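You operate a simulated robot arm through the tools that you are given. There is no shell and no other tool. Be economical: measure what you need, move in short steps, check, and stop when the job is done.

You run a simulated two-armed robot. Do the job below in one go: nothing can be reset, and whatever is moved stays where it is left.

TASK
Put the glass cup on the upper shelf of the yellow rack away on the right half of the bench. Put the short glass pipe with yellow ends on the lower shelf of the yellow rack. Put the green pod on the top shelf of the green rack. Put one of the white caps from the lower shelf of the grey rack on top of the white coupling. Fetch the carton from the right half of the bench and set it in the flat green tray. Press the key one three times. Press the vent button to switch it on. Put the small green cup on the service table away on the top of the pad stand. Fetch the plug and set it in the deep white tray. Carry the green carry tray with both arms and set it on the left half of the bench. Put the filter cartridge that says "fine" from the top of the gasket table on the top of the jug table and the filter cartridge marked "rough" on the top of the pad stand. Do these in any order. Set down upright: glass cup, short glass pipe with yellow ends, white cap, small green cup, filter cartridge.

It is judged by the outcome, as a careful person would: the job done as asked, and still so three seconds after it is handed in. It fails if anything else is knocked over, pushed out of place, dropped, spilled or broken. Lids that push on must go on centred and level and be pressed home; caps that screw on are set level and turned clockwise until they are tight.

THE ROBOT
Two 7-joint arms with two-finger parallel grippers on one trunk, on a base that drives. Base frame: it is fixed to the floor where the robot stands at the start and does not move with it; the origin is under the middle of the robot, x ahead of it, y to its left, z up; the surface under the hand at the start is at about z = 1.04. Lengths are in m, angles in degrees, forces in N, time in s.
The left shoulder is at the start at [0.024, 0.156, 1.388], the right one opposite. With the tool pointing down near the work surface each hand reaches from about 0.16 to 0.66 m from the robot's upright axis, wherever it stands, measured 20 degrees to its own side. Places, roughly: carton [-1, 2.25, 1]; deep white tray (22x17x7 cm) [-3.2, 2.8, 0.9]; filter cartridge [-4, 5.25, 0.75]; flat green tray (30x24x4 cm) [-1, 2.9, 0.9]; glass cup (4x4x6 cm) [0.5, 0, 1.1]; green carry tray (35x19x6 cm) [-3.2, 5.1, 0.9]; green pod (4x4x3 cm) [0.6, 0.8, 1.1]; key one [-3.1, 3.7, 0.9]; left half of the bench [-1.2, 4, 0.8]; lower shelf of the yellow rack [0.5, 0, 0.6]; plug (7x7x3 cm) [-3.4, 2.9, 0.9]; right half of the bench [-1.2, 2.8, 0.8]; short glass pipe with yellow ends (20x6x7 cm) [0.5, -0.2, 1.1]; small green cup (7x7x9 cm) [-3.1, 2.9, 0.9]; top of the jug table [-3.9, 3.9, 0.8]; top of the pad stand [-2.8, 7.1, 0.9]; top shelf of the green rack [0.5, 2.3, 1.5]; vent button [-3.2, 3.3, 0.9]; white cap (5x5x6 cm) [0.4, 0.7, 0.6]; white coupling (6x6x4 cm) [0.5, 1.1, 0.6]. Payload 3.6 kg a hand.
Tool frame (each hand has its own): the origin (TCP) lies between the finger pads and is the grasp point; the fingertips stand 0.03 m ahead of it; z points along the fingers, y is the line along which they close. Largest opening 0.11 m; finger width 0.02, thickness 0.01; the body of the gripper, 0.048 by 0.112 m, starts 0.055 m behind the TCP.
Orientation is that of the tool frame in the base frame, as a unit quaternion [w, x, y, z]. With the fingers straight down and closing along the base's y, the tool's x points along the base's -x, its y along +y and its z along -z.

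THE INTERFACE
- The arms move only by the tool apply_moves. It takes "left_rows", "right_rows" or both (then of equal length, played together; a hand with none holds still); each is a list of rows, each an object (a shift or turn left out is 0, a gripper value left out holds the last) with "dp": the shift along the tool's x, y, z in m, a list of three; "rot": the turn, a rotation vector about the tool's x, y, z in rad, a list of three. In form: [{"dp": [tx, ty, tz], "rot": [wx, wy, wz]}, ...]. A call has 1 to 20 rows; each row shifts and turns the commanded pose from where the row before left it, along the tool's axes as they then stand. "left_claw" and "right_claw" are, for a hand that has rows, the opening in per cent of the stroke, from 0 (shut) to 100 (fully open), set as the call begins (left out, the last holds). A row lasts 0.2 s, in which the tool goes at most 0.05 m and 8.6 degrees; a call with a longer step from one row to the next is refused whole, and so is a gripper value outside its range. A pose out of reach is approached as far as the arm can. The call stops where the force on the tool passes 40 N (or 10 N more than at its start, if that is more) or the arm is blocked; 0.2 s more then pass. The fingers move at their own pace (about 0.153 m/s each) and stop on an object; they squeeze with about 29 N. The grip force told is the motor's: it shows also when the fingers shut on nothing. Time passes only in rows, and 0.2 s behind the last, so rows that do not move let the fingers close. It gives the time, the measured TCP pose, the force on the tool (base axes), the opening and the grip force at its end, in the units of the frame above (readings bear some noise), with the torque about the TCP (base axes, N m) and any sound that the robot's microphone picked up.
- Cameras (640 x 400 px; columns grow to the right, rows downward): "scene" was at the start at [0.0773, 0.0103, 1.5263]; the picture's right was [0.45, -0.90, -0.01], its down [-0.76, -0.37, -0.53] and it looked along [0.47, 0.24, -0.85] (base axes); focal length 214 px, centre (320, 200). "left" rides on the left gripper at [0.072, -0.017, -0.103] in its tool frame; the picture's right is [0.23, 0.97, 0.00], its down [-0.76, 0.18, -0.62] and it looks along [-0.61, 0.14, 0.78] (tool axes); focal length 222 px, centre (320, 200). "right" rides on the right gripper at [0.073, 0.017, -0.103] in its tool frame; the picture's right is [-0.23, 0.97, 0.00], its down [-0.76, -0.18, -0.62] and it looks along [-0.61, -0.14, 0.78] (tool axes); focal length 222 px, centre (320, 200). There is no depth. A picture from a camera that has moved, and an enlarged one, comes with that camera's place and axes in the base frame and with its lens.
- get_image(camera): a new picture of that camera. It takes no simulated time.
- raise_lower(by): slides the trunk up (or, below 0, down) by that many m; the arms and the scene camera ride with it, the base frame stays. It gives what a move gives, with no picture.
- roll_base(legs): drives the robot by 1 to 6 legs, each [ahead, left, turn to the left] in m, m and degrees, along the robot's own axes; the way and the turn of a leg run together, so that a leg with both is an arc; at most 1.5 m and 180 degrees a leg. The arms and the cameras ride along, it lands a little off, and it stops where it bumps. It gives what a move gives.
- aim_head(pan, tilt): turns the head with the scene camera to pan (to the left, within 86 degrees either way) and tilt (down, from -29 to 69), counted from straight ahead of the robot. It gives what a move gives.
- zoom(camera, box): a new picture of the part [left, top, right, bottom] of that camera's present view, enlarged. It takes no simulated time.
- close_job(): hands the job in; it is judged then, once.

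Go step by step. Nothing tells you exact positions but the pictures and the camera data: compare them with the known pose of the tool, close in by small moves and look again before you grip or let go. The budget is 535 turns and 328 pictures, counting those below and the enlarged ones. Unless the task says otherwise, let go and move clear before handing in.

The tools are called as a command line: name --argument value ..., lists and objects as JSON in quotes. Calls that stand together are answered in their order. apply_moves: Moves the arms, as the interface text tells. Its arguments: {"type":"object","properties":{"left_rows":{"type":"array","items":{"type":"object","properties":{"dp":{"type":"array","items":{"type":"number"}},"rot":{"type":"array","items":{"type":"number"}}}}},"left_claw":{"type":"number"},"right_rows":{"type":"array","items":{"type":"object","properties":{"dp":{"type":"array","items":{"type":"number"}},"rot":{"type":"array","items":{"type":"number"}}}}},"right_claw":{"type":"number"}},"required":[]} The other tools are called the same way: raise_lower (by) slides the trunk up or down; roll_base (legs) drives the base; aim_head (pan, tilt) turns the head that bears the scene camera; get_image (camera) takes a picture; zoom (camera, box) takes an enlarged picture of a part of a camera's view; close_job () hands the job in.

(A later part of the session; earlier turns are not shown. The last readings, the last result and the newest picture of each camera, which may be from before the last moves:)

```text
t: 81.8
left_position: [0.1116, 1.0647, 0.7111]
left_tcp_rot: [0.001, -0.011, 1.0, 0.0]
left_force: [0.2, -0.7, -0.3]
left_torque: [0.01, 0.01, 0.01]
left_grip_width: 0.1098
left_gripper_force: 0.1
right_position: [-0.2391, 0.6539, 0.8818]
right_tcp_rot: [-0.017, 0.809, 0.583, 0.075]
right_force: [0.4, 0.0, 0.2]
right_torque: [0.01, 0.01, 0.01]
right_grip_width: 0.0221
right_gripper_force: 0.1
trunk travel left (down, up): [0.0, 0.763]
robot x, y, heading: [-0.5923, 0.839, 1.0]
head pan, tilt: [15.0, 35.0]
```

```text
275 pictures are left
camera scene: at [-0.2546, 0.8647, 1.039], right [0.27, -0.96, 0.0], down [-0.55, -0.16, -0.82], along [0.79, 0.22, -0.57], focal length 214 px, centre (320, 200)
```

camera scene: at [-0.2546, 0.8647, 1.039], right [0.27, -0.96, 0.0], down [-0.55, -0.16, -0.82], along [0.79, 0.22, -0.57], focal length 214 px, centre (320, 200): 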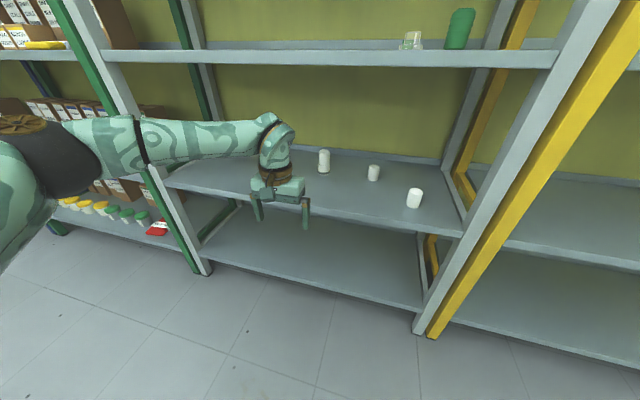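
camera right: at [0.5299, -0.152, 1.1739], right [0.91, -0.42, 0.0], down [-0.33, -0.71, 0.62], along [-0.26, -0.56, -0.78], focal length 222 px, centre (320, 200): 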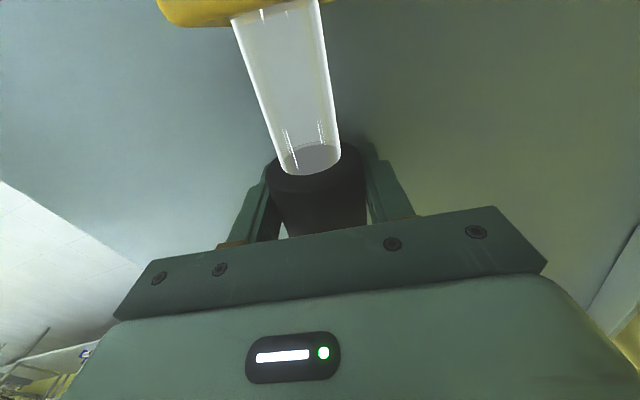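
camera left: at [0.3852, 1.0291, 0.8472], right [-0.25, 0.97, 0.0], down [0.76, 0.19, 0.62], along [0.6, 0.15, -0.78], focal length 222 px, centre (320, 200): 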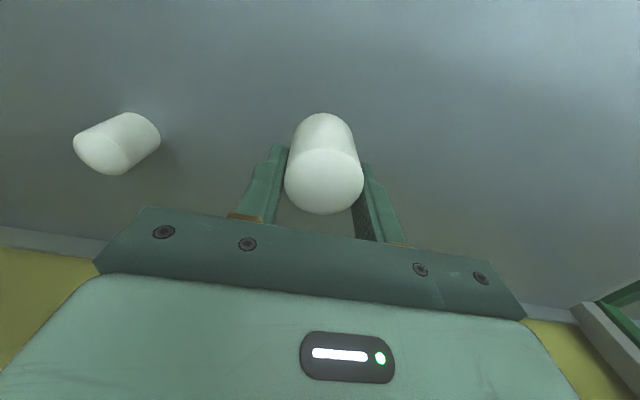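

Cap done. Now I raise the trunk and look at the pod under its clear cover on the upper shelf.

raise_lower --by 0.4

aim_head --pan 0 --tilt 30

get_image --camera "scene"

```text
t: 85.6
left_position: [-0.0124, 1.0641, 1.3488]
left_tcp_rot: [0.218, -0.011, 0.976, 0.001]
left_force: [-0.2, 0.0, 0.0]
left_torque: [0.0, -0.04, -0.01]
left_grip_width: 0.1098
left_gripper_force: 0.1
right_position: [-0.2399, 0.6548, 1.2818]
right_tcp_rot: [-0.017, 0.808, 0.584, 0.076]
right_force: [0.2, 0.1, 0.6]
right_torque: [0.0, -0.03, -0.01]
right_grip_width: 0.0219
right_gripper_force: 0.0
trunk travel left (down, up): [-0.4, 0.363]
robot x, y, heading: [-0.5912, 0.8378, 0.8]
head pan, tilt: [15.0, 35.0]
```

```text
t: 86.4
left_position: [-0.014, 1.0645, 1.3495]
left_tcp_rot: [0.218, -0.012, 0.976, 0.001]
left_force: [-0.4, -0.6, 0.0]
left_torque: [0.03, -0.01, 0.01]
left_grip_width: 0.1103
left_gripper_force: 0.2
right_position: [-0.2394, 0.6554, 1.2812]
right_tcp_rot: [-0.017, 0.808, 0.584, 0.076]
right_force: [-0.8, 0.5, 0.5]
right_torque: [0.0, 0.05, -0.02]
right_grip_width: 0.022
right_gripper_force: 0.0
trunk travel left (down, up): [-0.4, 0.363]
robot x, y, heading: [-0.5904, 0.8354, 0.6]
head pan, tilt: [0.0, 30.0]
```

```text
274 pictures are left
camera scene: at [-0.4537, 0.8393, 1.4657], right [0.01, -1.0, 0.0], down [-0.5, -0.01, -0.87], along [0.87, 0.01, -0.5], focal length 214 px, centre (320, 200)
```

scene: 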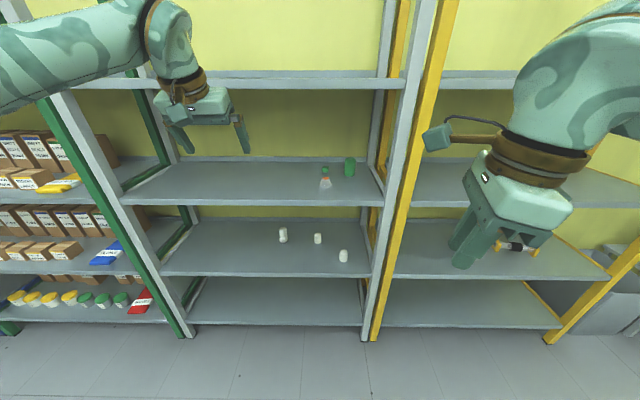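

zoom --camera "scene" --box '[296, 150, 376, 200]'

```text
8.00 times, centred on (336, 175) of scene
camera zoom: at [-0.4537, 0.8393, 1.4657], right [0.01, -1.0, 0.0], down [-0.5, -0.01, -0.87], along [0.87, 0.01, -0.5], focal length 1716 px, centre (192, 400)
```

zoom: 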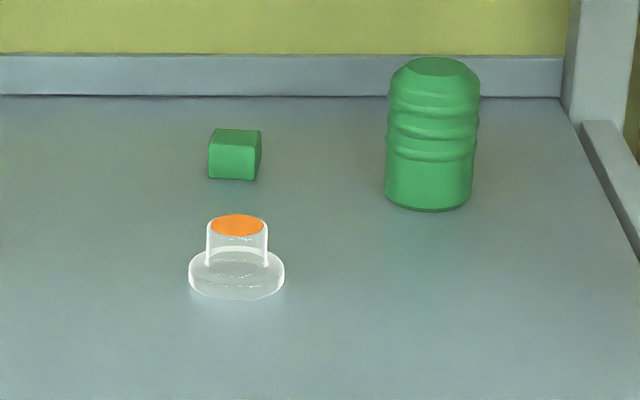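

The pod is the small green block at about [0.595, 0.825]; a glass dish with an orange top stands in front at [0.42, 0.825] and a green jar at [0.53, 0.70]. I'll use the left hand (tilted 25° forward): shift the base right and lower the hand outside the rack.

roll_base --legs '[[0, -0.24, -0.6]]'

apply_moves --left_rows '[{"dp": [0.0116, 0, 0.0388]}, {"dp": [0.0116, 0, 0.0388]}, {"dp": [0.0116, 0, 0.0388]}, {"dp": [0.0116, 0, 0.0388]}, {"dp": [0.0116, 0, 0.0388]}]' --left_claw 75

aim_head --pan 30 --tilt 25

get_image --camera "scene"

```text
t: 88.2
left_position: [-0.0094, 0.8181, 1.3503]
left_tcp_rot: [0.218, -0.007, 0.976, 0.0]
left_force: [0.2, 0.6, 0.4]
left_torque: [-0.02, 0.01, 0.03]
left_grip_width: 0.1102
left_gripper_force: 0.1
right_position: [-0.2377, 0.4102, 1.2814]
right_tcp_rot: [-0.018, 0.811, 0.58, 0.076]
right_force: [-0.1, -0.7, 0.3]
right_torque: [0.03, 0.04, -0.02]
right_grip_width: 0.0221
right_gripper_force: 0.1
trunk travel left (down, up): [-0.4, 0.363]
robot x, y, heading: [-0.588, 0.6013, 0.1]
head pan, tilt: [0.0, 30.0]
```

```text
t: 89.4
left_position: [0.021, 0.821, 1.1486]
left_tcp_rot: [0.218, -0.007, 0.976, -0.001]
left_force: [-0.2, 0.5, 0.2]
left_torque: [-0.01, -0.01, -0.01]
left_grip_width: 0.0824
left_gripper_force: 0.0
right_position: [-0.2375, 0.4121, 1.2819]
right_tcp_rot: [-0.017, 0.811, 0.58, 0.076]
right_force: [0.3, -1.3, 0.4]
right_torque: [-0.01, -0.02, -0.04]
right_grip_width: 0.022
right_gripper_force: 0.0
trunk travel left (down, up): [-0.4, 0.363]
robot x, y, heading: [-0.5858, 0.6002, 0.3]
head pan, tilt: [0.0, 30.0]
```

```text
t: 90.3
left_position: [0.0206, 0.821, 1.1484]
left_tcp_rot: [0.217, -0.006, 0.976, -0.001]
left_force: [0.6, 0.2, -0.5]
left_torque: [-0.02, 0.02, 0.04]
left_grip_width: 0.0825
left_gripper_force: 0.0
right_position: [-0.2386, 0.4104, 1.2821]
right_tcp_rot: [-0.017, 0.811, 0.58, 0.075]
right_force: [-0.7, -0.3, 0.5]
right_torque: [0.04, -0.01, 0.0]
right_grip_width: 0.0223
right_gripper_force: 0.0
trunk travel left (down, up): [-0.4, 0.363]
robot x, y, heading: [-0.5827, 0.6016, 0.0]
head pan, tilt: [30.0, 25.0]
```

```text
272 pictures are left
camera scene: at [-0.4621, 0.6445, 1.4737], right [0.5, -0.86, 0.0], down [-0.37, -0.21, -0.91], along [0.78, 0.46, -0.42], focal length 214 px, centre (320, 200)
```

scene: 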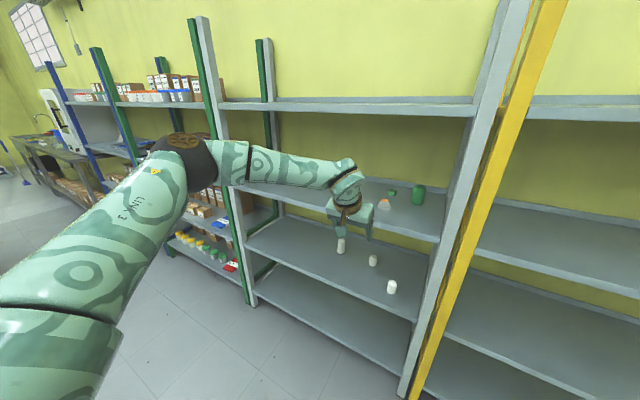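

apply_moves --left_rows '[{"dp": [-0.0195, 0, 0.0175]}, {"dp": [-0.0195, 0, 0.0175]}, {"dp": [-0.0195, 0, 0.0175]}, {"dp": [-0.0195, 0, 0.0175]}, {}]'

get_image --camera "scene"

```text
t: 91.5
left_position: [0.0517, 0.8522, 1.1374]
left_tcp_rot: [0.218, -0.006, 0.976, -0.001]
left_force: [0.3, -0.4, -0.2]
left_torque: [-0.02, -0.04, 0.05]
left_grip_width: 0.0828
left_gripper_force: 0.0
left hand out of reach, approached as far as the arm can: row 1, 2, 3, 4
right_position: [-0.2395, 0.4108, 1.2824]
right_tcp_rot: [-0.017, 0.811, 0.58, 0.075]
right_force: [-0.4, 0.4, -1.0]
right_torque: [-0.01, -0.01, -0.02]
right_grip_width: 0.0218
right_gripper_force: 0.0
trunk travel left (down, up): [-0.4, 0.363]
robot x, y, heading: [-0.5853, 0.5987, 0.3]
head pan, tilt: [30.0, 25.0]
```

```text
271 pictures are left
camera scene: at [-0.4624, 0.6444, 1.4737], right [0.5, -0.86, 0.0], down [-0.37, -0.21, -0.91], along [0.78, 0.46, -0.42], focal length 214 px, centre (320, 200)
```

scene: 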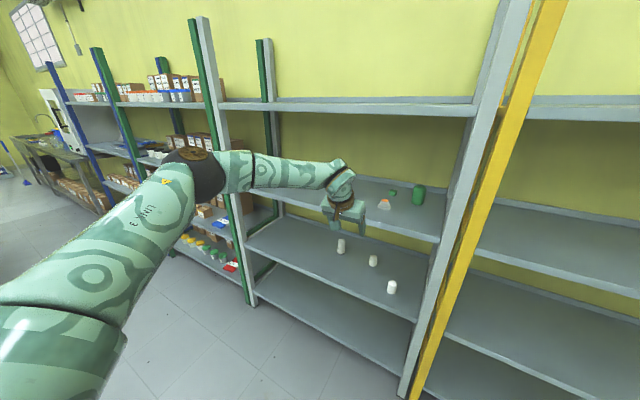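

roll_base --legs '[[0.42, -0.027, 0]]'

get_image --camera "scene"

get_image --camera "left"

```text
t: 94.2
left_position: [0.4826, 0.8289, 1.1365]
left_tcp_rot: [0.217, -0.007, 0.976, -0.001]
left_force: [0.6, -0.2, -0.3]
left_torque: [0.0, -0.03, 0.0]
left_grip_width: 0.0826
left_gripper_force: 0.1
right_position: [0.1942, 0.387, 1.2823]
right_tcp_rot: [-0.017, 0.811, 0.58, 0.076]
right_force: [0.7, -0.2, -0.3]
right_torque: [0.0, 0.02, -0.01]
right_grip_width: 0.0218
right_gripper_force: 0.0
trunk travel left (down, up): [-0.4, 0.363]
robot x, y, heading: [-0.1537, 0.5774, 0.4]
head pan, tilt: [30.0, 25.0]
```

```text
270 pictures are left
camera scene: at [-0.0283, 0.6203, 1.4736], right [0.5, -0.86, 0.0], down [-0.37, -0.21, -0.91], along [0.78, 0.46, -0.42], focal length 214 px, centre (320, 200)
```

scene: 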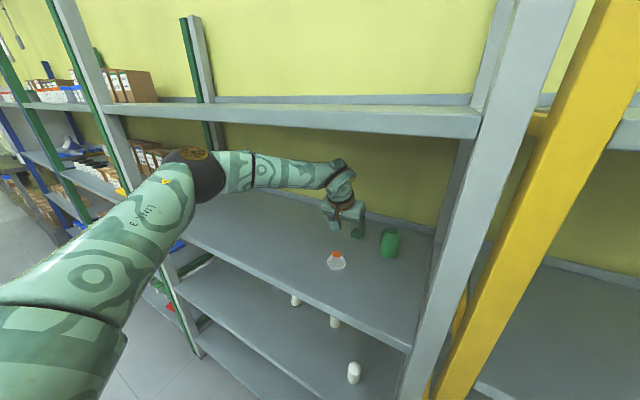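

```text
269 pictures are left
camera left: at [0.3749, 0.8107, 1.201], right [-0.22, 0.97, -0.1], down [0.42, 0.19, 0.89], along [0.88, 0.15, -0.45], focal length 222 px, centre (320, 200)
```

left: 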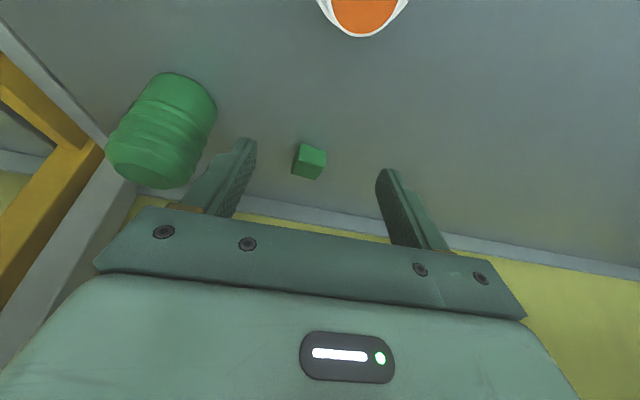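

Pod centre ≈ [0.58, 0.827]. I roll forward 0.067 and check.

roll_base --legs '[[0.065, 0, 0]]'

get_image --camera "left"

```text
t: 95.2
left_position: [0.5473, 0.8281, 1.1369]
left_tcp_rot: [0.218, -0.007, 0.976, -0.001]
left_force: [0.3, 0.1, 0.3]
left_torque: [0.01, 0.0, 0.01]
left_grip_width: 0.0826
left_gripper_force: 0.0
right_position: [0.2576, 0.3877, 1.2826]
right_tcp_rot: [-0.017, 0.811, 0.58, 0.076]
right_force: [-0.7, -0.7, 0.5]
right_torque: [0.01, 0.0, -0.02]
right_grip_width: 0.0219
right_gripper_force: 0.0
trunk travel left (down, up): [-0.4, 0.363]
robot x, y, heading: [-0.0915, 0.5749, 0.0]
head pan, tilt: [30.0, 25.0]
```

```text
268 pictures are left
camera left: at [0.4372, 0.8108, 1.2013], right [-0.22, 0.97, -0.1], down [0.42, 0.19, 0.89], along [0.88, 0.15, -0.45], focal length 222 px, centre (320, 200)
```

left: 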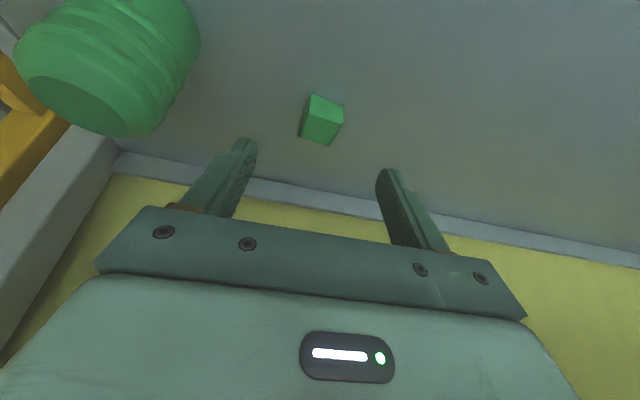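

apply_moves --left_rows '[{"dp": [0, 0, 0.02]}, {"dp": [0, 0, 0.02]}, {"dp": [0, 0, 0.02]}, {"dp": [0, 0, 0.01]}]'

get_image --camera "left"

```text
t: 96.2
left_position: [0.5399, 0.8467, 1.086]
left_tcp_rot: [0.218, -0.006, 0.976, -0.002]
left_force: [-0.2, -0.8, 0.3]
left_torque: [-0.02, 0.01, 0.03]
left_grip_width: 0.0824
left_gripper_force: 0.0
left hand out of reach, approached as far as the arm can: row 1, 2, 3, 4
right_position: [0.2576, 0.3879, 1.282]
right_tcp_rot: [-0.017, 0.811, 0.58, 0.076]
right_force: [-0.1, 0.7, 0.7]
right_torque: [0.03, -0.01, -0.07]
right_grip_width: 0.022
right_gripper_force: 0.0
trunk travel left (down, up): [-0.4, 0.363]
robot x, y, heading: [-0.0882, 0.5754, 0.1]
head pan, tilt: [30.0, 25.0]
```

```text
267 pictures are left
camera left: at [0.4308, 0.828, 1.1502], right [-0.22, 0.97, -0.1], down [0.42, 0.19, 0.89], along [0.88, 0.15, -0.45], focal length 222 px, centre (320, 200)
```

left: 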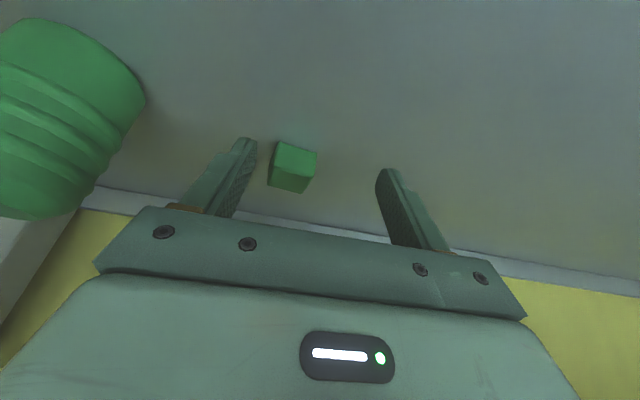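

The arm limits deflect it; I'll retract the right hand from the yellow rack edge, then use the base and trunk for the last centimetres.

apply_moves --right_rows '[{"dp": [-0.008, -0.0235, 0.02]}, {"dp": [-0.008, -0.0235, 0.02]}, {"dp": [-0.008, -0.0235, 0.02]}, {"dp": [-0.008, -0.0235, 0.02]}]'

roll_base --legs '[[0.035, -0.02, 0]]'

get_image --camera "left"

```text
t: 97.2
left_position: [0.5403, 0.8462, 1.0855]
left_tcp_rot: [0.218, -0.006, 0.976, -0.002]
left_force: [0.0, 0.1, -0.2]
left_torque: [-0.03, 0.02, -0.03]
left_grip_width: 0.0826
left_gripper_force: 0.0
right_position: [0.1876, 0.3984, 1.2071]
right_tcp_rot: [-0.016, 0.811, 0.58, 0.074]
right_force: [0.4, -0.3, 0.3]
right_torque: [0.04, 0.03, 0.0]
right_grip_width: 0.0221
right_gripper_force: 0.1
right hand out of reach, approached as far as the arm can: row 4
trunk travel left (down, up): [-0.4, 0.363]
robot x, y, heading: [-0.0925, 0.5725, 0.1]
head pan, tilt: [30.0, 25.0]
```

```text
t: 98.0
left_position: [0.5778, 0.8268, 1.0852]
left_tcp_rot: [0.218, -0.006, 0.976, -0.002]
left_force: [0.8, 0.9, -0.8]
left_torque: [0.01, -0.03, -0.01]
left_grip_width: 0.0824
left_gripper_force: 0.0
right_position: [0.2237, 0.3796, 1.2077]
right_tcp_rot: [-0.017, 0.811, 0.579, 0.075]
right_force: [0.8, -1.2, -0.2]
right_torque: [0.02, 0.01, -0.02]
right_grip_width: 0.0221
right_gripper_force: 0.1
trunk travel left (down, up): [-0.4, 0.363]
robot x, y, heading: [-0.0577, 0.5573, 0.4]
head pan, tilt: [30.0, 25.0]
```

```text
266 pictures are left
camera left: at [0.4675, 0.8092, 1.1498], right [-0.22, 0.97, -0.1], down [0.42, 0.19, 0.89], along [0.88, 0.15, -0.45], focal length 222 px, centre (320, 200)
```

left: 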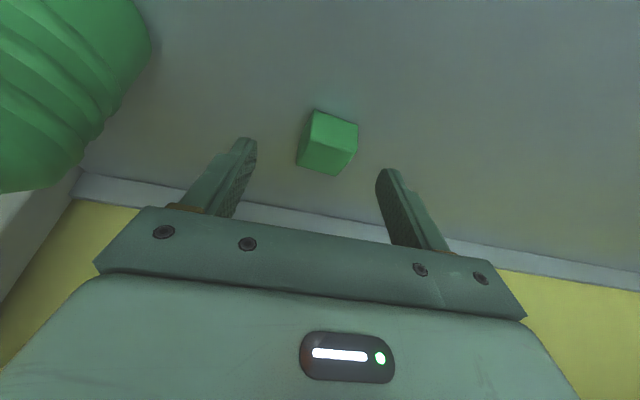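

raise_lower --by -0.012

apply_moves --left_rows '[{}, {}, {}]' --left_claw 0

get_image --camera "left"

```text
t: 98.6
left_position: [0.5769, 0.8263, 1.0735]
left_tcp_rot: [0.218, -0.005, 0.976, -0.002]
left_force: [-0.6, -0.7, -1.1]
left_torque: [-0.02, -0.01, 0.02]
left_grip_width: 0.0825
left_gripper_force: 0.1
right_position: [0.2262, 0.3796, 1.1958]
right_tcp_rot: [-0.018, 0.811, 0.58, 0.072]
right_force: [0.4, -0.1, -0.3]
right_torque: [0.0, 0.01, 0.03]
right_grip_width: 0.0218
right_gripper_force: 0.1
trunk travel left (down, up): [-0.388, 0.375]
robot x, y, heading: [-0.0536, 0.5563, 0.2]
head pan, tilt: [30.0, 25.0]
```

```text
t: 99.4
left_position: [0.5765, 0.8268, 1.0755]
left_tcp_rot: [0.219, -0.007, 0.976, -0.001]
left_force: [0.3, 0.5, 3.4]
left_torque: [0.07, 0.0, 0.0]
left_grip_width: 0.0327
left_gripper_force: 28.9
right_position: [0.2243, 0.3803, 1.1964]
right_tcp_rot: [-0.018, 0.811, 0.579, 0.073]
right_force: [-0.3, 0.6, -0.6]
right_torque: [0.04, 0.02, 0.0]
right_grip_width: 0.0221
right_gripper_force: 0.1
trunk travel left (down, up): [-0.388, 0.375]
robot x, y, heading: [-0.0544, 0.5552, 0.1]
head pan, tilt: [30.0, 25.0]
```

```text
265 pictures are left
camera left: at [0.4665, 0.8087, 1.1386], right [-0.22, 0.97, -0.1], down [0.42, 0.19, 0.89], along [0.88, 0.15, -0.45], focal length 222 px, centre (320, 200)
```

left: 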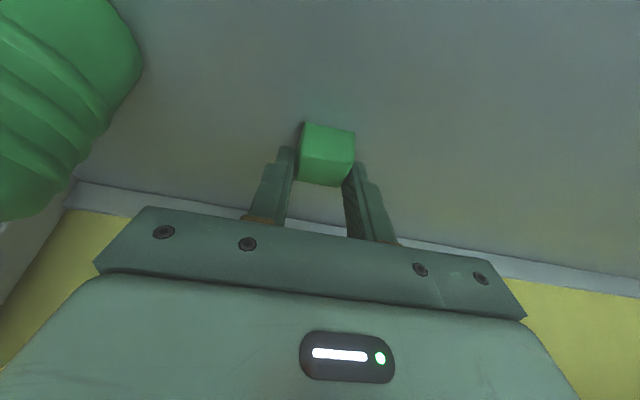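

Gripped (0.033). I lift with the arm and a bit of trunk so it clears the dish.

apply_moves --left_rows '[{"dp": [0, 0, -0.02]}, {"dp": [0, 0, -0.02]}, {"dp": [0, 0, -0.02]}, {}]'

raise_lower --by 0.02

get_image --camera "scene"

```text
t: 100.4
left_position: [0.5482, 0.8257, 1.1274]
left_tcp_rot: [0.218, -0.007, 0.976, -0.001]
left_force: [-0.2, 0.3, -0.1]
left_torque: [0.01, -0.01, -0.01]
left_grip_width: 0.0328
left_gripper_force: 28.9
right_position: [0.2253, 0.3799, 1.1957]
right_tcp_rot: [-0.017, 0.811, 0.58, 0.073]
right_force: [-0.1, 0.0, -0.8]
right_torque: [-0.04, -0.03, 0.0]
right_grip_width: 0.022
right_gripper_force: 0.0
trunk travel left (down, up): [-0.388, 0.375]
robot x, y, heading: [-0.0553, 0.5544, 0.1]
head pan, tilt: [30.0, 25.0]
```

```text
t: 101.1
left_position: [0.5385, 0.8267, 1.1211]
left_tcp_rot: [0.195, -0.007, 0.981, -0.001]
left_force: [-0.6, 0.2, 0.1]
left_torque: [-0.03, 0.02, 0.0]
left_grip_width: 0.0327
left_gripper_force: 28.8
right_position: [0.2207, 0.3785, 1.2142]
right_tcp_rot: [-0.016, 0.811, 0.579, 0.074]
right_force: [0.6, -0.5, 0.0]
right_torque: [0.01, 0.02, -0.01]
right_grip_width: 0.0221
right_gripper_force: 0.1
trunk travel left (down, up): [-0.408, 0.355]
robot x, y, heading: [-0.0568, 0.5568, 0.2]
head pan, tilt: [30.0, 25.0]
```

```text
264 pictures are left
camera scene: at [0.062, 0.6012, 1.48], right [0.5, -0.86, 0.0], down [-0.36, -0.21, -0.91], along [0.78, 0.46, -0.42], focal length 214 px, centre (320, 200)
```

scene: 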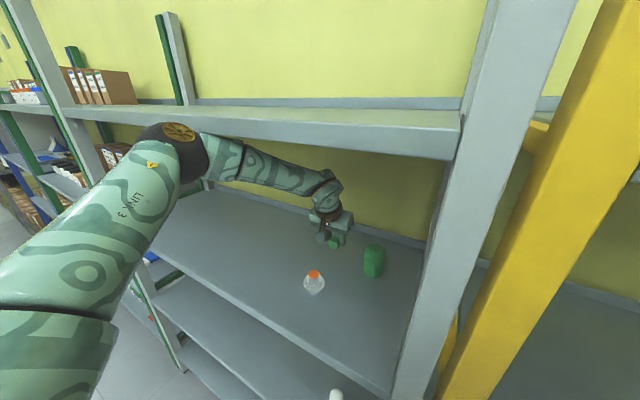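

The trunk raise brought the elbow against the shelf; I undo it and back out.

raise_lower --by -0.02

get_image --camera "left"

```text
t: 101.8
left_position: [0.5492, 0.826, 1.1305]
left_tcp_rot: [0.219, -0.006, 0.976, -0.002]
left_force: [-0.6, -0.6, 0.4]
left_torque: [0.0, 0.0, 0.03]
left_grip_width: 0.0327
left_gripper_force: 28.7
right_position: [0.2241, 0.3804, 1.1991]
right_tcp_rot: [-0.017, 0.811, 0.58, 0.074]
right_force: [-0.6, 0.1, 0.5]
right_torque: [0.01, 0.0, 0.02]
right_grip_width: 0.0221
right_gripper_force: 0.1
trunk travel left (down, up): [-0.388, 0.375]
robot x, y, heading: [-0.0535, 0.5533, 0.2]
head pan, tilt: [30.0, 25.0]
```

```text
263 pictures are left
camera left: at [0.4406, 0.8089, 1.1943], right [-0.22, 0.97, -0.1], down [0.42, 0.19, 0.89], along [0.88, 0.15, -0.45], focal length 222 px, centre (320, 200)
```

left: 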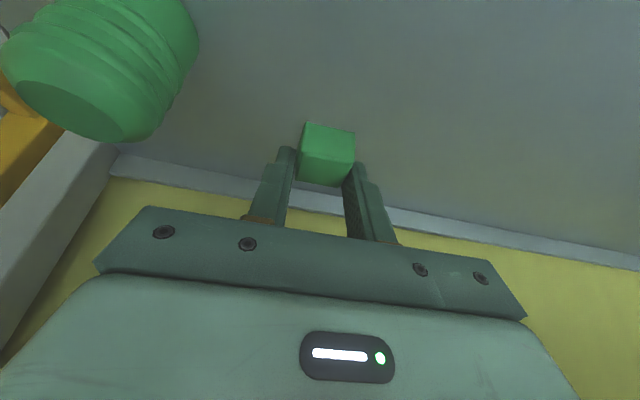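

roll_base --legs '[[-0.5, 0, 0], [0, -0.36, 0]]'

apply_moves --left_rows '[{"dp": [0.036, 0.01, -0.017]}, {"dp": [0.036, 0.01, -0.017]}, {"dp": [0.036, 0.01, -0.017]}, {"dp": [0.036, 0.01, -0.017]}, {"dp": [0.036, 0.01, -0.017]}, {"dp": [0.036, 0.01, -0.017]}]' --right_rows '[{"dp": [-0.02, 0.025, 0]}, {"dp": [-0.02, 0.025, 0]}, {"dp": [-0.02, 0.025, 0]}, {"dp": [-0.02, 0.025, 0]}, {"dp": [-0.02, 0.025, 0]}, {"dp": [-0.02, 0.025, 0]}]' --right_claw 100

aim_head --pan -20 --tilt 25

get_image --camera "scene"

```text
t: 106.5
left_position: [0.0669, 0.4705, 1.1298]
left_tcp_rot: [0.219, -0.009, 0.976, -0.001]
left_force: [-0.1, -0.3, -0.1]
left_torque: [0.0, -0.04, -0.01]
left_grip_width: 0.0326
left_gripper_force: 29.2
right_position: [-0.257, 0.0226, 1.1969]
right_tcp_rot: [-0.018, 0.81, 0.581, 0.074]
right_force: [-0.4, -1.1, 0.2]
right_torque: [-0.02, 0.02, 0.01]
right_grip_width: 0.022
right_gripper_force: 0.0
trunk travel left (down, up): [-0.388, 0.375]
robot x, y, heading: [-0.5366, 0.1971, 0.5]
head pan, tilt: [30.0, 25.0]
```

```text
t: 108.0
left_position: [-0.1713, 0.5294, 1.1299]
left_tcp_rot: [0.219, -0.009, 0.976, -0.001]
left_force: [0.5, 0.2, -0.3]
left_torque: [0.05, -0.04, -0.02]
left_grip_width: 0.0328
left_gripper_force: 28.5
right_position: [-0.1565, -0.1367, 1.191]
right_tcp_rot: [-0.017, 0.81, 0.582, 0.074]
right_force: [-0.7, -0.7, 0.8]
right_torque: [0.02, -0.03, -0.01]
right_grip_width: 0.11
right_gripper_force: 0.1
trunk travel left (down, up): [-0.388, 0.375]
robot x, y, heading: [-0.537, 0.2026, 0.5]
head pan, tilt: [30.0, 25.0]
```

```text
t: 109.1
left_position: [-0.1709, 0.5301, 1.1295]
left_tcp_rot: [0.218, -0.009, 0.976, -0.001]
left_force: [0.3, -0.2, -0.2]
left_torque: [0.0, 0.05, 0.0]
left_grip_width: 0.0325
left_gripper_force: 28.8
right_position: [-0.1552, -0.137, 1.1914]
right_tcp_rot: [-0.017, 0.81, 0.582, 0.073]
right_force: [0.1, -0.1, 0.4]
right_torque: [0.04, 0.0, -0.01]
right_grip_width: 0.1098
right_gripper_force: 0.0
trunk travel left (down, up): [-0.388, 0.375]
robot x, y, heading: [-0.5405, 0.1992, 0.4]
head pan, tilt: [-20.0, 25.0]
```

```text
262 pictures are left
camera scene: at [-0.4027, 0.1668, 1.4616], right [-0.33, -0.94, 0.0], down [-0.4, 0.14, -0.91], along [0.85, -0.3, -0.42], focal length 214 px, centre (320, 200)
```

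scene: 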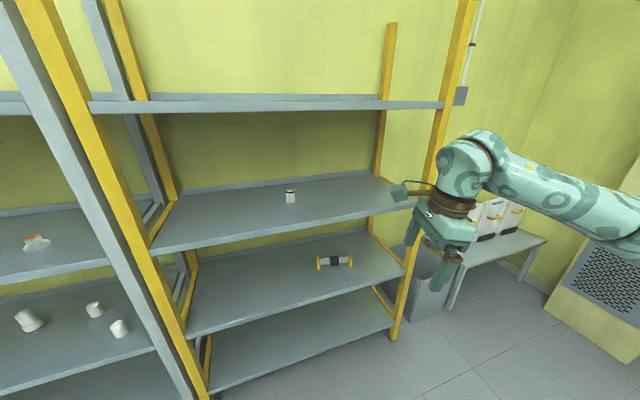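

The cup is alone on the yellow upper shelf; the pipe stands fine below. I straighten and extend the right hand to hover pose in front of the cup.

apply_moves --right_rows '[{"rot": [0.029, -0.069, 0]}, {"rot": [0.029, -0.069, 0]}, {"dp": [0.024, 0.0178, 0.0056]}, {"dp": [0.024, 0.0178, 0.0056]}, {"dp": [0.024, 0.0178, 0.0056]}, {"dp": [0.024, 0.0178, 0.0056]}, {"dp": [0.024, 0.0178, 0.0056]}, {"dp": [0.024, 0.0178, 0.0056]}, {"dp": [0.024, 0.0178, 0.0056]}, {"dp": [0.024, 0.0178, 0.0056]}, {}]'

get_image --camera "scene"

```text
t: 111.5
left_position: [-0.171, 0.5307, 1.1291]
left_tcp_rot: [0.217, -0.009, 0.976, 0.0]
left_force: [-0.6, -0.1, -0.1]
left_torque: [0.0, -0.05, 0.01]
left_grip_width: 0.0326
left_gripper_force: 28.6
right_position: [0.0433, -0.0007, 1.1455]
right_tcp_rot: [-0.002, 0.812, 0.583, 0.002]
right_force: [0.7, 0.4, 0.0]
right_torque: [-0.01, -0.04, -0.01]
right_grip_width: 0.1102
right_gripper_force: 0.0
trunk travel left (down, up): [-0.388, 0.375]
robot x, y, heading: [-0.5384, 0.1989, 0.4]
head pan, tilt: [-20.0, 25.0]
```

```text
261 pictures are left
camera scene: at [-0.4032, 0.1661, 1.4616], right [-0.33, -0.94, 0.0], down [-0.4, 0.14, -0.91], along [0.85, -0.3, -0.42], focal length 214 px, centre (320, 200)
```

scene: 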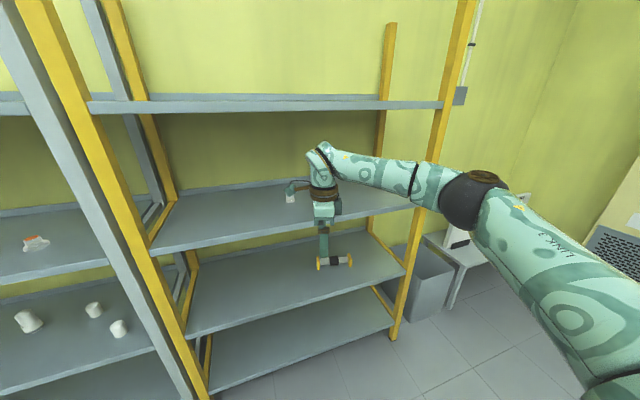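

roll_base --legs '[[0.37, 0, 0]]'

get_image --camera "right"

get_image --camera "scene"

```text
t: 113.9
left_position: [0.1998, 0.5324, 1.1292]
left_tcp_rot: [0.219, -0.01, 0.976, 0.0]
left_force: [0.7, 0.3, 0.1]
left_torque: [0.0, 0.0, 0.02]
left_grip_width: 0.0328
left_gripper_force: 29.1
right_position: [0.4122, 0.0028, 1.1454]
right_tcp_rot: [-0.001, 0.813, 0.583, 0.001]
right_force: [0.3, -0.1, -0.5]
right_torque: [-0.02, 0.04, -0.02]
right_grip_width: 0.1103
right_gripper_force: 0.1
trunk travel left (down, up): [-0.388, 0.375]
robot x, y, heading: [-0.1684, 0.1961, 0.5]
head pan, tilt: [-20.0, 25.0]
```

```text
260 pictures are left
camera right: at [0.451, 0.0672, 1.2482], right [0.85, -0.53, 0.0], down [-0.41, -0.67, 0.62], along [-0.33, -0.53, -0.78], focal length 222 px, centre (320, 200)
```

right: 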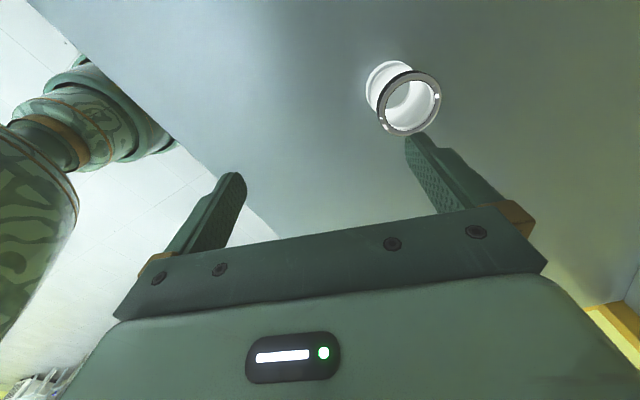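

```text
259 pictures are left
camera scene: at [-0.0332, 0.1697, 1.4615], right [-0.34, -0.94, 0.0], down [-0.4, 0.14, -0.91], along [0.85, -0.3, -0.42], focal length 214 px, centre (320, 200)
```

scene: 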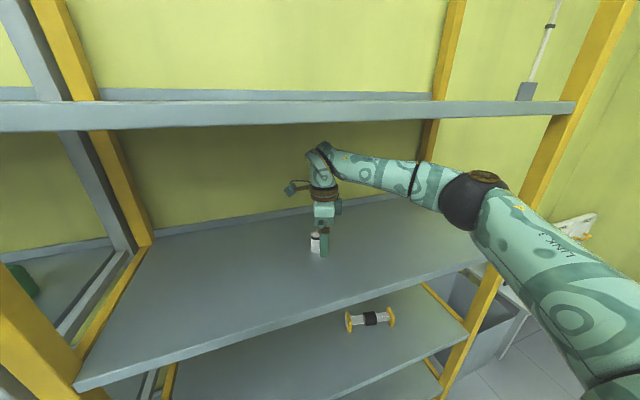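

Cup centre ≈ [0.478, 0.004]. I shift over it.

apply_moves --right_rows '[{"dp": [0.0055, 0.0156, -0.002]}, {"dp": [0.0055, 0.0156, 0]}, {"dp": [0.0055, 0.0156, 0]}, {"dp": [0.0055, 0.0156, 0]}, {}]'

get_image --camera "right"

```text
t: 115.1
left_position: [0.1993, 0.5313, 1.1295]
left_tcp_rot: [0.219, -0.008, 0.976, -0.001]
left_force: [-1.1, -1.1, 0.2]
left_torque: [0.0, 0.02, 0.0]
left_grip_width: 0.0325
left_gripper_force: 28.6
right_position: [0.4772, 0.0027, 1.145]
right_tcp_rot: [-0.002, 0.813, 0.583, 0.001]
right_force: [-0.2, -0.6, -0.4]
right_torque: [0.0, 0.02, -0.01]
right_grip_width: 0.11
right_gripper_force: 0.1
trunk travel left (down, up): [-0.388, 0.375]
robot x, y, heading: [-0.1697, 0.2023, 0.3]
head pan, tilt: [-20.0, 25.0]
```

```text
258 pictures are left
camera right: at [0.5155, 0.0674, 1.2492], right [0.85, -0.53, 0.0], down [-0.41, -0.67, 0.62], along [-0.33, -0.53, -0.78], focal length 222 px, centre (320, 200)
```

right: 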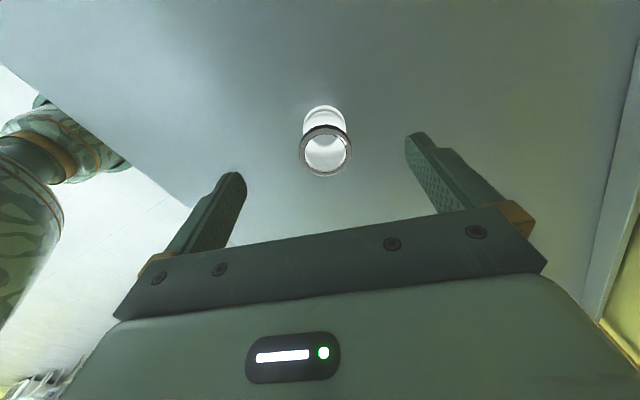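

apply_moves --right_rows '[{"dp": [0, 0, 0.017]}, {"dp": [0, 0, 0.017]}, {"dp": [0, 0, 0.017]}, {"dp": [0, 0, 0.016]}, {}]'

apply_moves --right_rows '[{}, {}, {}]' --right_claw 0

apply_moves --right_rows '[{"dp": [0, 0, -0.02]}, {"dp": [0, 0, -0.02]}, {"dp": [0, 0, -0.02]}, {}]'

get_image --camera "right"

```text
t: 116.3
left_position: [0.1984, 0.5321, 1.1292]
left_tcp_rot: [0.218, -0.009, 0.976, -0.001]
left_force: [0.1, 0.3, 0.3]
left_torque: [0.0, -0.01, 0.04]
left_grip_width: 0.0328
left_gripper_force: 28.4
right_position: [0.4781, 0.0019, 1.0806]
right_tcp_rot: [-0.001, 0.812, 0.583, 0.0]
right_force: [0.0, -1.0, 0.1]
right_torque: [0.04, 0.01, -0.01]
right_grip_width: 0.1101
right_gripper_force: 0.0
trunk travel left (down, up): [-0.388, 0.375]
robot x, y, heading: [-0.17, 0.2019, 0.4]
head pan, tilt: [-20.0, 25.0]
```

```text
t: 117.1
left_position: [0.1976, 0.5317, 1.1283]
left_tcp_rot: [0.218, -0.009, 0.976, -0.001]
left_force: [0.1, 0.6, -0.6]
left_torque: [-0.02, 0.01, -0.02]
left_grip_width: 0.0328
left_gripper_force: 29.3
right_position: [0.4778, 0.0017, 1.0799]
right_tcp_rot: [-0.001, 0.812, 0.583, 0.0]
right_force: [-0.3, 0.2, 0.6]
right_torque: [0.0, 0.0, -0.01]
right_grip_width: 0.0387
right_gripper_force: 28.7
trunk travel left (down, up): [-0.388, 0.375]
robot x, y, heading: [-0.1696, 0.2029, 0.5]
head pan, tilt: [-20.0, 25.0]
```

```text
t: 118.1
left_position: [0.1997, 0.5325, 1.129]
left_tcp_rot: [0.218, -0.009, 0.976, -0.001]
left_force: [0.2, 0.8, 0.0]
left_torque: [-0.01, 0.01, 0.01]
left_grip_width: 0.0329
left_gripper_force: 30.2
right_position: [0.4758, 0.0026, 1.1405]
right_tcp_rot: [-0.001, 0.812, 0.583, 0.0]
right_force: [0.4, -1.2, -1.8]
right_torque: [-0.01, 0.0, 0.05]
right_grip_width: 0.0387
right_gripper_force: 28.8
trunk travel left (down, up): [-0.388, 0.375]
robot x, y, heading: [-0.1696, 0.2003, 0.5]
head pan, tilt: [-20.0, 25.0]
```

```text
257 pictures are left
camera right: at [0.5154, 0.0669, 1.2438], right [0.85, -0.53, 0.0], down [-0.41, -0.67, 0.62], along [-0.33, -0.53, -0.78], focal length 222 px, centre (320, 200)
```

right: 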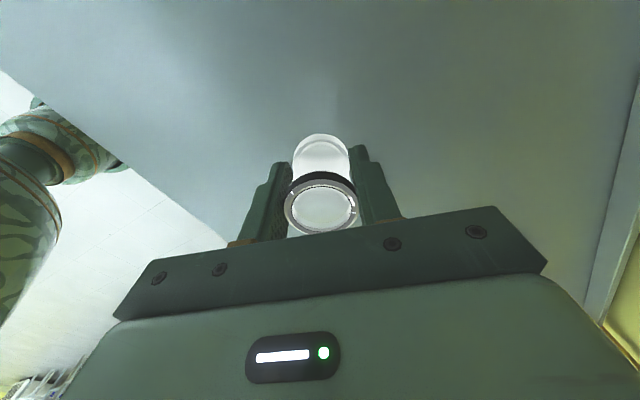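

Cup held. I back out and travel left to the green rack with both items.

roll_base --legs '[[-0.5, 0, 0], [0, 1.0, 0], [0, 0.9, 0]]'

raise_lower --by 0.35

aim_head --pan 0 --tilt 15

get_image --camera "scene"

```text
t: 129.4
left_position: [-0.3319, 2.3351, 1.1273]
left_tcp_rot: [0.217, -0.026, 0.976, 0.0]
left_force: [0.3, 0.8, -0.6]
left_torque: [-0.07, -0.01, 0.0]
left_grip_width: 0.0326
left_gripper_force: 28.7
right_position: [-0.0362, 1.8143, 1.1416]
right_tcp_rot: [0.0, 0.803, 0.596, 0.0]
right_force: [0.8, 0.6, -0.7]
right_torque: [-0.05, 0.02, -0.03]
right_grip_width: 0.0389
right_gripper_force: 28.2
trunk travel left (down, up): [-0.388, 0.375]
robot x, y, heading: [-0.6884, 1.9907, 2.5]
head pan, tilt: [-20.0, 25.0]
stopped in leg 3: the robot was blocked; the commanded pose is now the measured one
```

```text
t: 132.8
left_position: [-0.332, 2.3309, 1.4792]
left_tcp_rot: [0.219, -0.025, 0.975, 0.002]
left_force: [0.1, -0.1, -1.3]
left_torque: [0.0, -0.05, 0.01]
left_grip_width: 0.0325
left_gripper_force: 28.7
right_position: [-0.0531, 1.8078, 1.5329]
right_tcp_rot: [0.018, 0.803, 0.596, 0.029]
right_force: [-0.6, 0.1, -0.3]
right_torque: [-0.01, 0.01, 0.01]
right_grip_width: 0.0383
right_gripper_force: 29.3
trunk travel left (down, up): [-0.738, 0.025]
robot x, y, heading: [-0.6898, 1.9876, 2.5]
head pan, tilt: [-20.0, 25.0]
```

```text
t: 133.7
left_position: [-0.3325, 2.3309, 1.4797]
left_tcp_rot: [0.218, -0.025, 0.976, 0.002]
left_force: [-0.5, -0.1, 0.3]
left_torque: [0.0, -0.01, -0.01]
left_grip_width: 0.0326
left_gripper_force: 29.0
right_position: [-0.0535, 1.8084, 1.5337]
right_tcp_rot: [0.019, 0.802, 0.596, 0.029]
right_force: [0.2, 0.1, -0.7]
right_torque: [0.01, 0.02, 0.01]
right_grip_width: 0.0388
right_gripper_force: 28.8
trunk travel left (down, up): [-0.738, 0.025]
robot x, y, heading: [-0.6895, 1.9873, 2.6]
head pan, tilt: [0.0, 15.0]
```

```text
256 pictures are left
camera scene: at [-0.5841, 1.9902, 1.829], right [0.04, -1.0, 0.0], down [-0.26, -0.01, -0.97], along [0.96, 0.04, -0.26], focal length 214 px, centre (320, 200)
```

scene: 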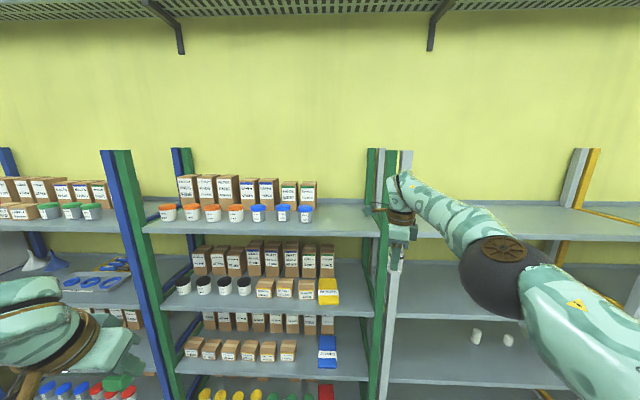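

The base was blocked on its left. I look left to see what is there.

aim_head --pan 80 --tilt 35

get_image --camera "scene"

```text
t: 135.2
left_position: [-0.3322, 2.3295, 1.4784]
left_tcp_rot: [0.219, -0.026, 0.975, 0.003]
left_force: [-1.1, 0.1, -0.3]
left_torque: [0.0, 0.02, -0.04]
left_grip_width: 0.0327
left_gripper_force: 28.6
right_position: [-0.0529, 1.8088, 1.5333]
right_tcp_rot: [0.018, 0.803, 0.595, 0.028]
right_force: [-0.1, 0.8, -0.8]
right_torque: [0.01, -0.05, -0.03]
right_grip_width: 0.0389
right_gripper_force: 28.8
trunk travel left (down, up): [-0.738, 0.025]
robot x, y, heading: [-0.6902, 1.9904, 2.5]
head pan, tilt: [80.0, 35.0]
```

```text
255 pictures are left
camera scene: at [-0.6657, 2.0738, 1.797], right [0.99, -0.13, 0.0], down [-0.08, -0.57, -0.82], along [0.11, 0.81, -0.57], focal length 214 px, centre (320, 200)
```

scene: 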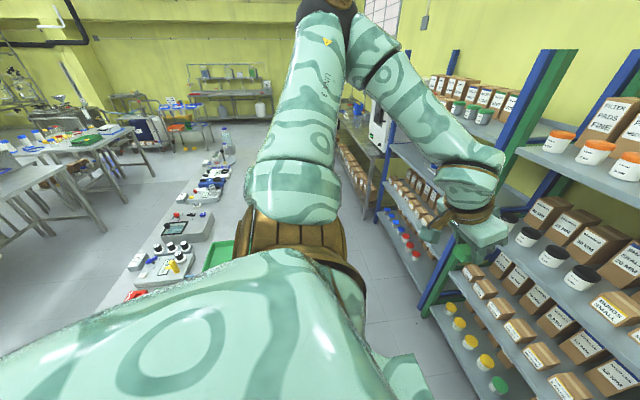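

The bench end is just to the left behind the arm. I step back right to y ≈ 1.72, squaring up.

roll_base --legs '[[0.03, -0.27, -2.5]]'

apply_moves --right_rows '[{"dp": [-0.01, -0.03, -0.01]}, {"dp": [-0.01, -0.03, -0.01]}, {"dp": [-0.01, -0.03, -0.01]}, {"dp": [-0.01, -0.03, -0.01]}, {"dp": [-0.01, -0.03, -0.01]}, {"dp": [-0.01, -0.03, -0.01]}]' --left_rows '[{"dp": [-0.038, -0.01, 0.002]}, {"dp": [-0.038, -0.01, 0.002]}, {"dp": [-0.038, -0.01, 0.002]}, {"dp": [-0.038, -0.01, 0.002]}, {"dp": [-0.038, -0.01, 0.002]}, {"dp": [-0.038, -0.01, 0.002]}]'

aim_head --pan 15 --tilt 25

get_image --camera "scene"

```text
t: 137.1
left_position: [-0.2819, 2.052, 1.48]
left_tcp_rot: [0.218, -0.003, 0.976, -0.003]
left_force: [-0.2, -0.3, -0.6]
left_torque: [-0.04, -0.03, 0.03]
left_grip_width: 0.0326
left_gripper_force: 28.6
right_position: [-0.0272, 1.5183, 1.5343]
right_tcp_rot: [0.02, 0.815, 0.578, 0.029]
right_force: [1.0, -0.4, 0.0]
right_torque: [-0.03, 0.03, -0.03]
right_grip_width: 0.0389
right_gripper_force: 29.3
trunk travel left (down, up): [-0.738, 0.025]
robot x, y, heading: [-0.6541, 1.7222, -0.0]
head pan, tilt: [80.0, 35.0]
```

```text
t: 138.5
left_position: [-0.0688, 1.9951, 1.565]
left_tcp_rot: [0.218, -0.003, 0.976, -0.003]
left_force: [0.1, -0.5, -0.3]
left_torque: [0.02, 0.02, -0.01]
left_grip_width: 0.0328
left_gripper_force: 29.0
right_position: [-0.0532, 1.528, 1.6248]
right_tcp_rot: [0.019, 0.815, 0.579, 0.027]
right_force: [0.4, -0.3, -1.1]
right_torque: [-0.02, 0.04, -0.03]
right_grip_width: 0.0386
right_gripper_force: 28.7
right hand out of reach, approached as far as the arm can: row 1, 2, 3, 4, 5, 6
trunk travel left (down, up): [-0.738, 0.025]
robot x, y, heading: [-0.6582, 1.723, -0.2]
head pan, tilt: [80.0, 35.0]
```

```text
t: 139.9
left_position: [-0.0706, 1.9951, 1.5638]
left_tcp_rot: [0.218, -0.004, 0.976, -0.003]
left_force: [-0.4, -0.8, 0.9]
left_torque: [0.0, 0.02, 0.03]
left_grip_width: 0.0329
left_gripper_force: 29.0
right_position: [-0.0546, 1.53, 1.6252]
right_tcp_rot: [0.019, 0.815, 0.578, 0.028]
right_force: [-0.4, 0.4, -0.5]
right_torque: [-0.01, 0.01, 0.02]
right_grip_width: 0.0388
right_gripper_force: 28.9
trunk travel left (down, up): [-0.738, 0.025]
robot x, y, heading: [-0.6502, 1.7214, 0.3]
head pan, tilt: [15.0, 25.0]
```

```text
254 pictures are left
camera scene: at [-0.5535, 1.7447, 1.8127], right [0.26, -0.97, 0.0], down [-0.41, -0.11, -0.91], along [0.88, 0.23, -0.42], focal length 214 px, centre (320, 200)
```

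scene: 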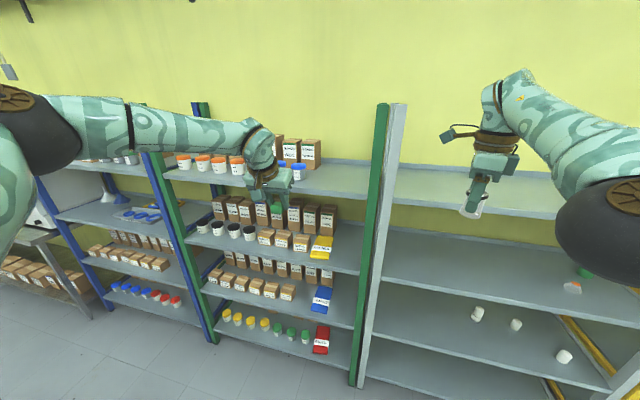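

Free space on the green rack's top shelf is right of the blue-capped cup, around [0.42, 1.93]. I line up and drive in.

apply_moves --left_rows '[{"dp": [0, -0.02, 0]}, {"dp": [0, -0.02, 0]}, {}]'

roll_base --legs '[[0.46, 0, 0]]'

get_image --camera "scene"

get_image --camera "left"

```text
t: 140.7
left_position: [-0.0702, 1.9557, 1.5659]
left_tcp_rot: [0.218, -0.003, 0.976, -0.003]
left_force: [0.1, -0.7, -0.5]
left_torque: [0.01, -0.03, 0.03]
left_grip_width: 0.0324
left_gripper_force: 29.4
right_position: [-0.0538, 1.5299, 1.6265]
right_tcp_rot: [0.019, 0.815, 0.578, 0.028]
right_force: [0.0, -0.3, 0.0]
right_torque: [0.01, -0.02, 0.02]
right_grip_width: 0.0386
right_gripper_force: 29.1
trunk travel left (down, up): [-0.738, 0.025]
robot x, y, heading: [-0.6536, 1.7219, 0.0]
head pan, tilt: [15.0, 25.0]
```

```text
t: 143.5
left_position: [0.3931, 1.9545, 1.5673]
left_tcp_rot: [0.218, -0.005, 0.976, -0.002]
left_force: [0.8, 0.2, -0.6]
left_torque: [-0.01, 0.0, 0.0]
left_grip_width: 0.033
left_gripper_force: 29.1
right_position: [0.4102, 1.5287, 1.6253]
right_tcp_rot: [0.019, 0.816, 0.578, 0.029]
right_force: [0.4, 0.4, -0.6]
right_torque: [0.02, -0.03, -0.02]
right_grip_width: 0.0386
right_gripper_force: 29.2
trunk travel left (down, up): [-0.738, 0.025]
robot x, y, heading: [-0.1888, 1.7219, -0.2]
head pan, tilt: [15.0, 25.0]
```

```text
253 pictures are left
camera scene: at [-0.0898, 1.7432, 1.8129], right [0.26, -0.97, 0.0], down [-0.41, -0.11, -0.91], along [0.88, 0.23, -0.42], focal length 214 px, centre (320, 200)
```

scene: 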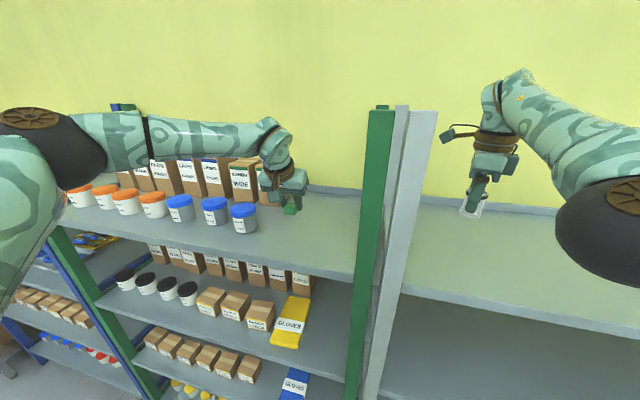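

```text
252 pictures are left
camera left: at [0.2842, 1.9371, 1.6309], right [-0.21, 0.97, -0.1], down [0.42, 0.19, 0.89], along [0.88, 0.14, -0.45], focal length 222 px, centre (320, 200)
```

left: 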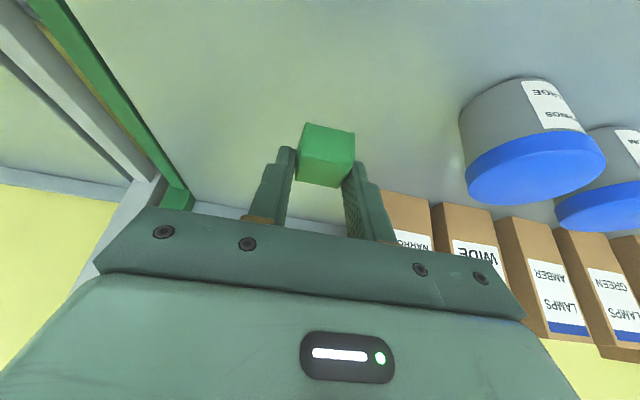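

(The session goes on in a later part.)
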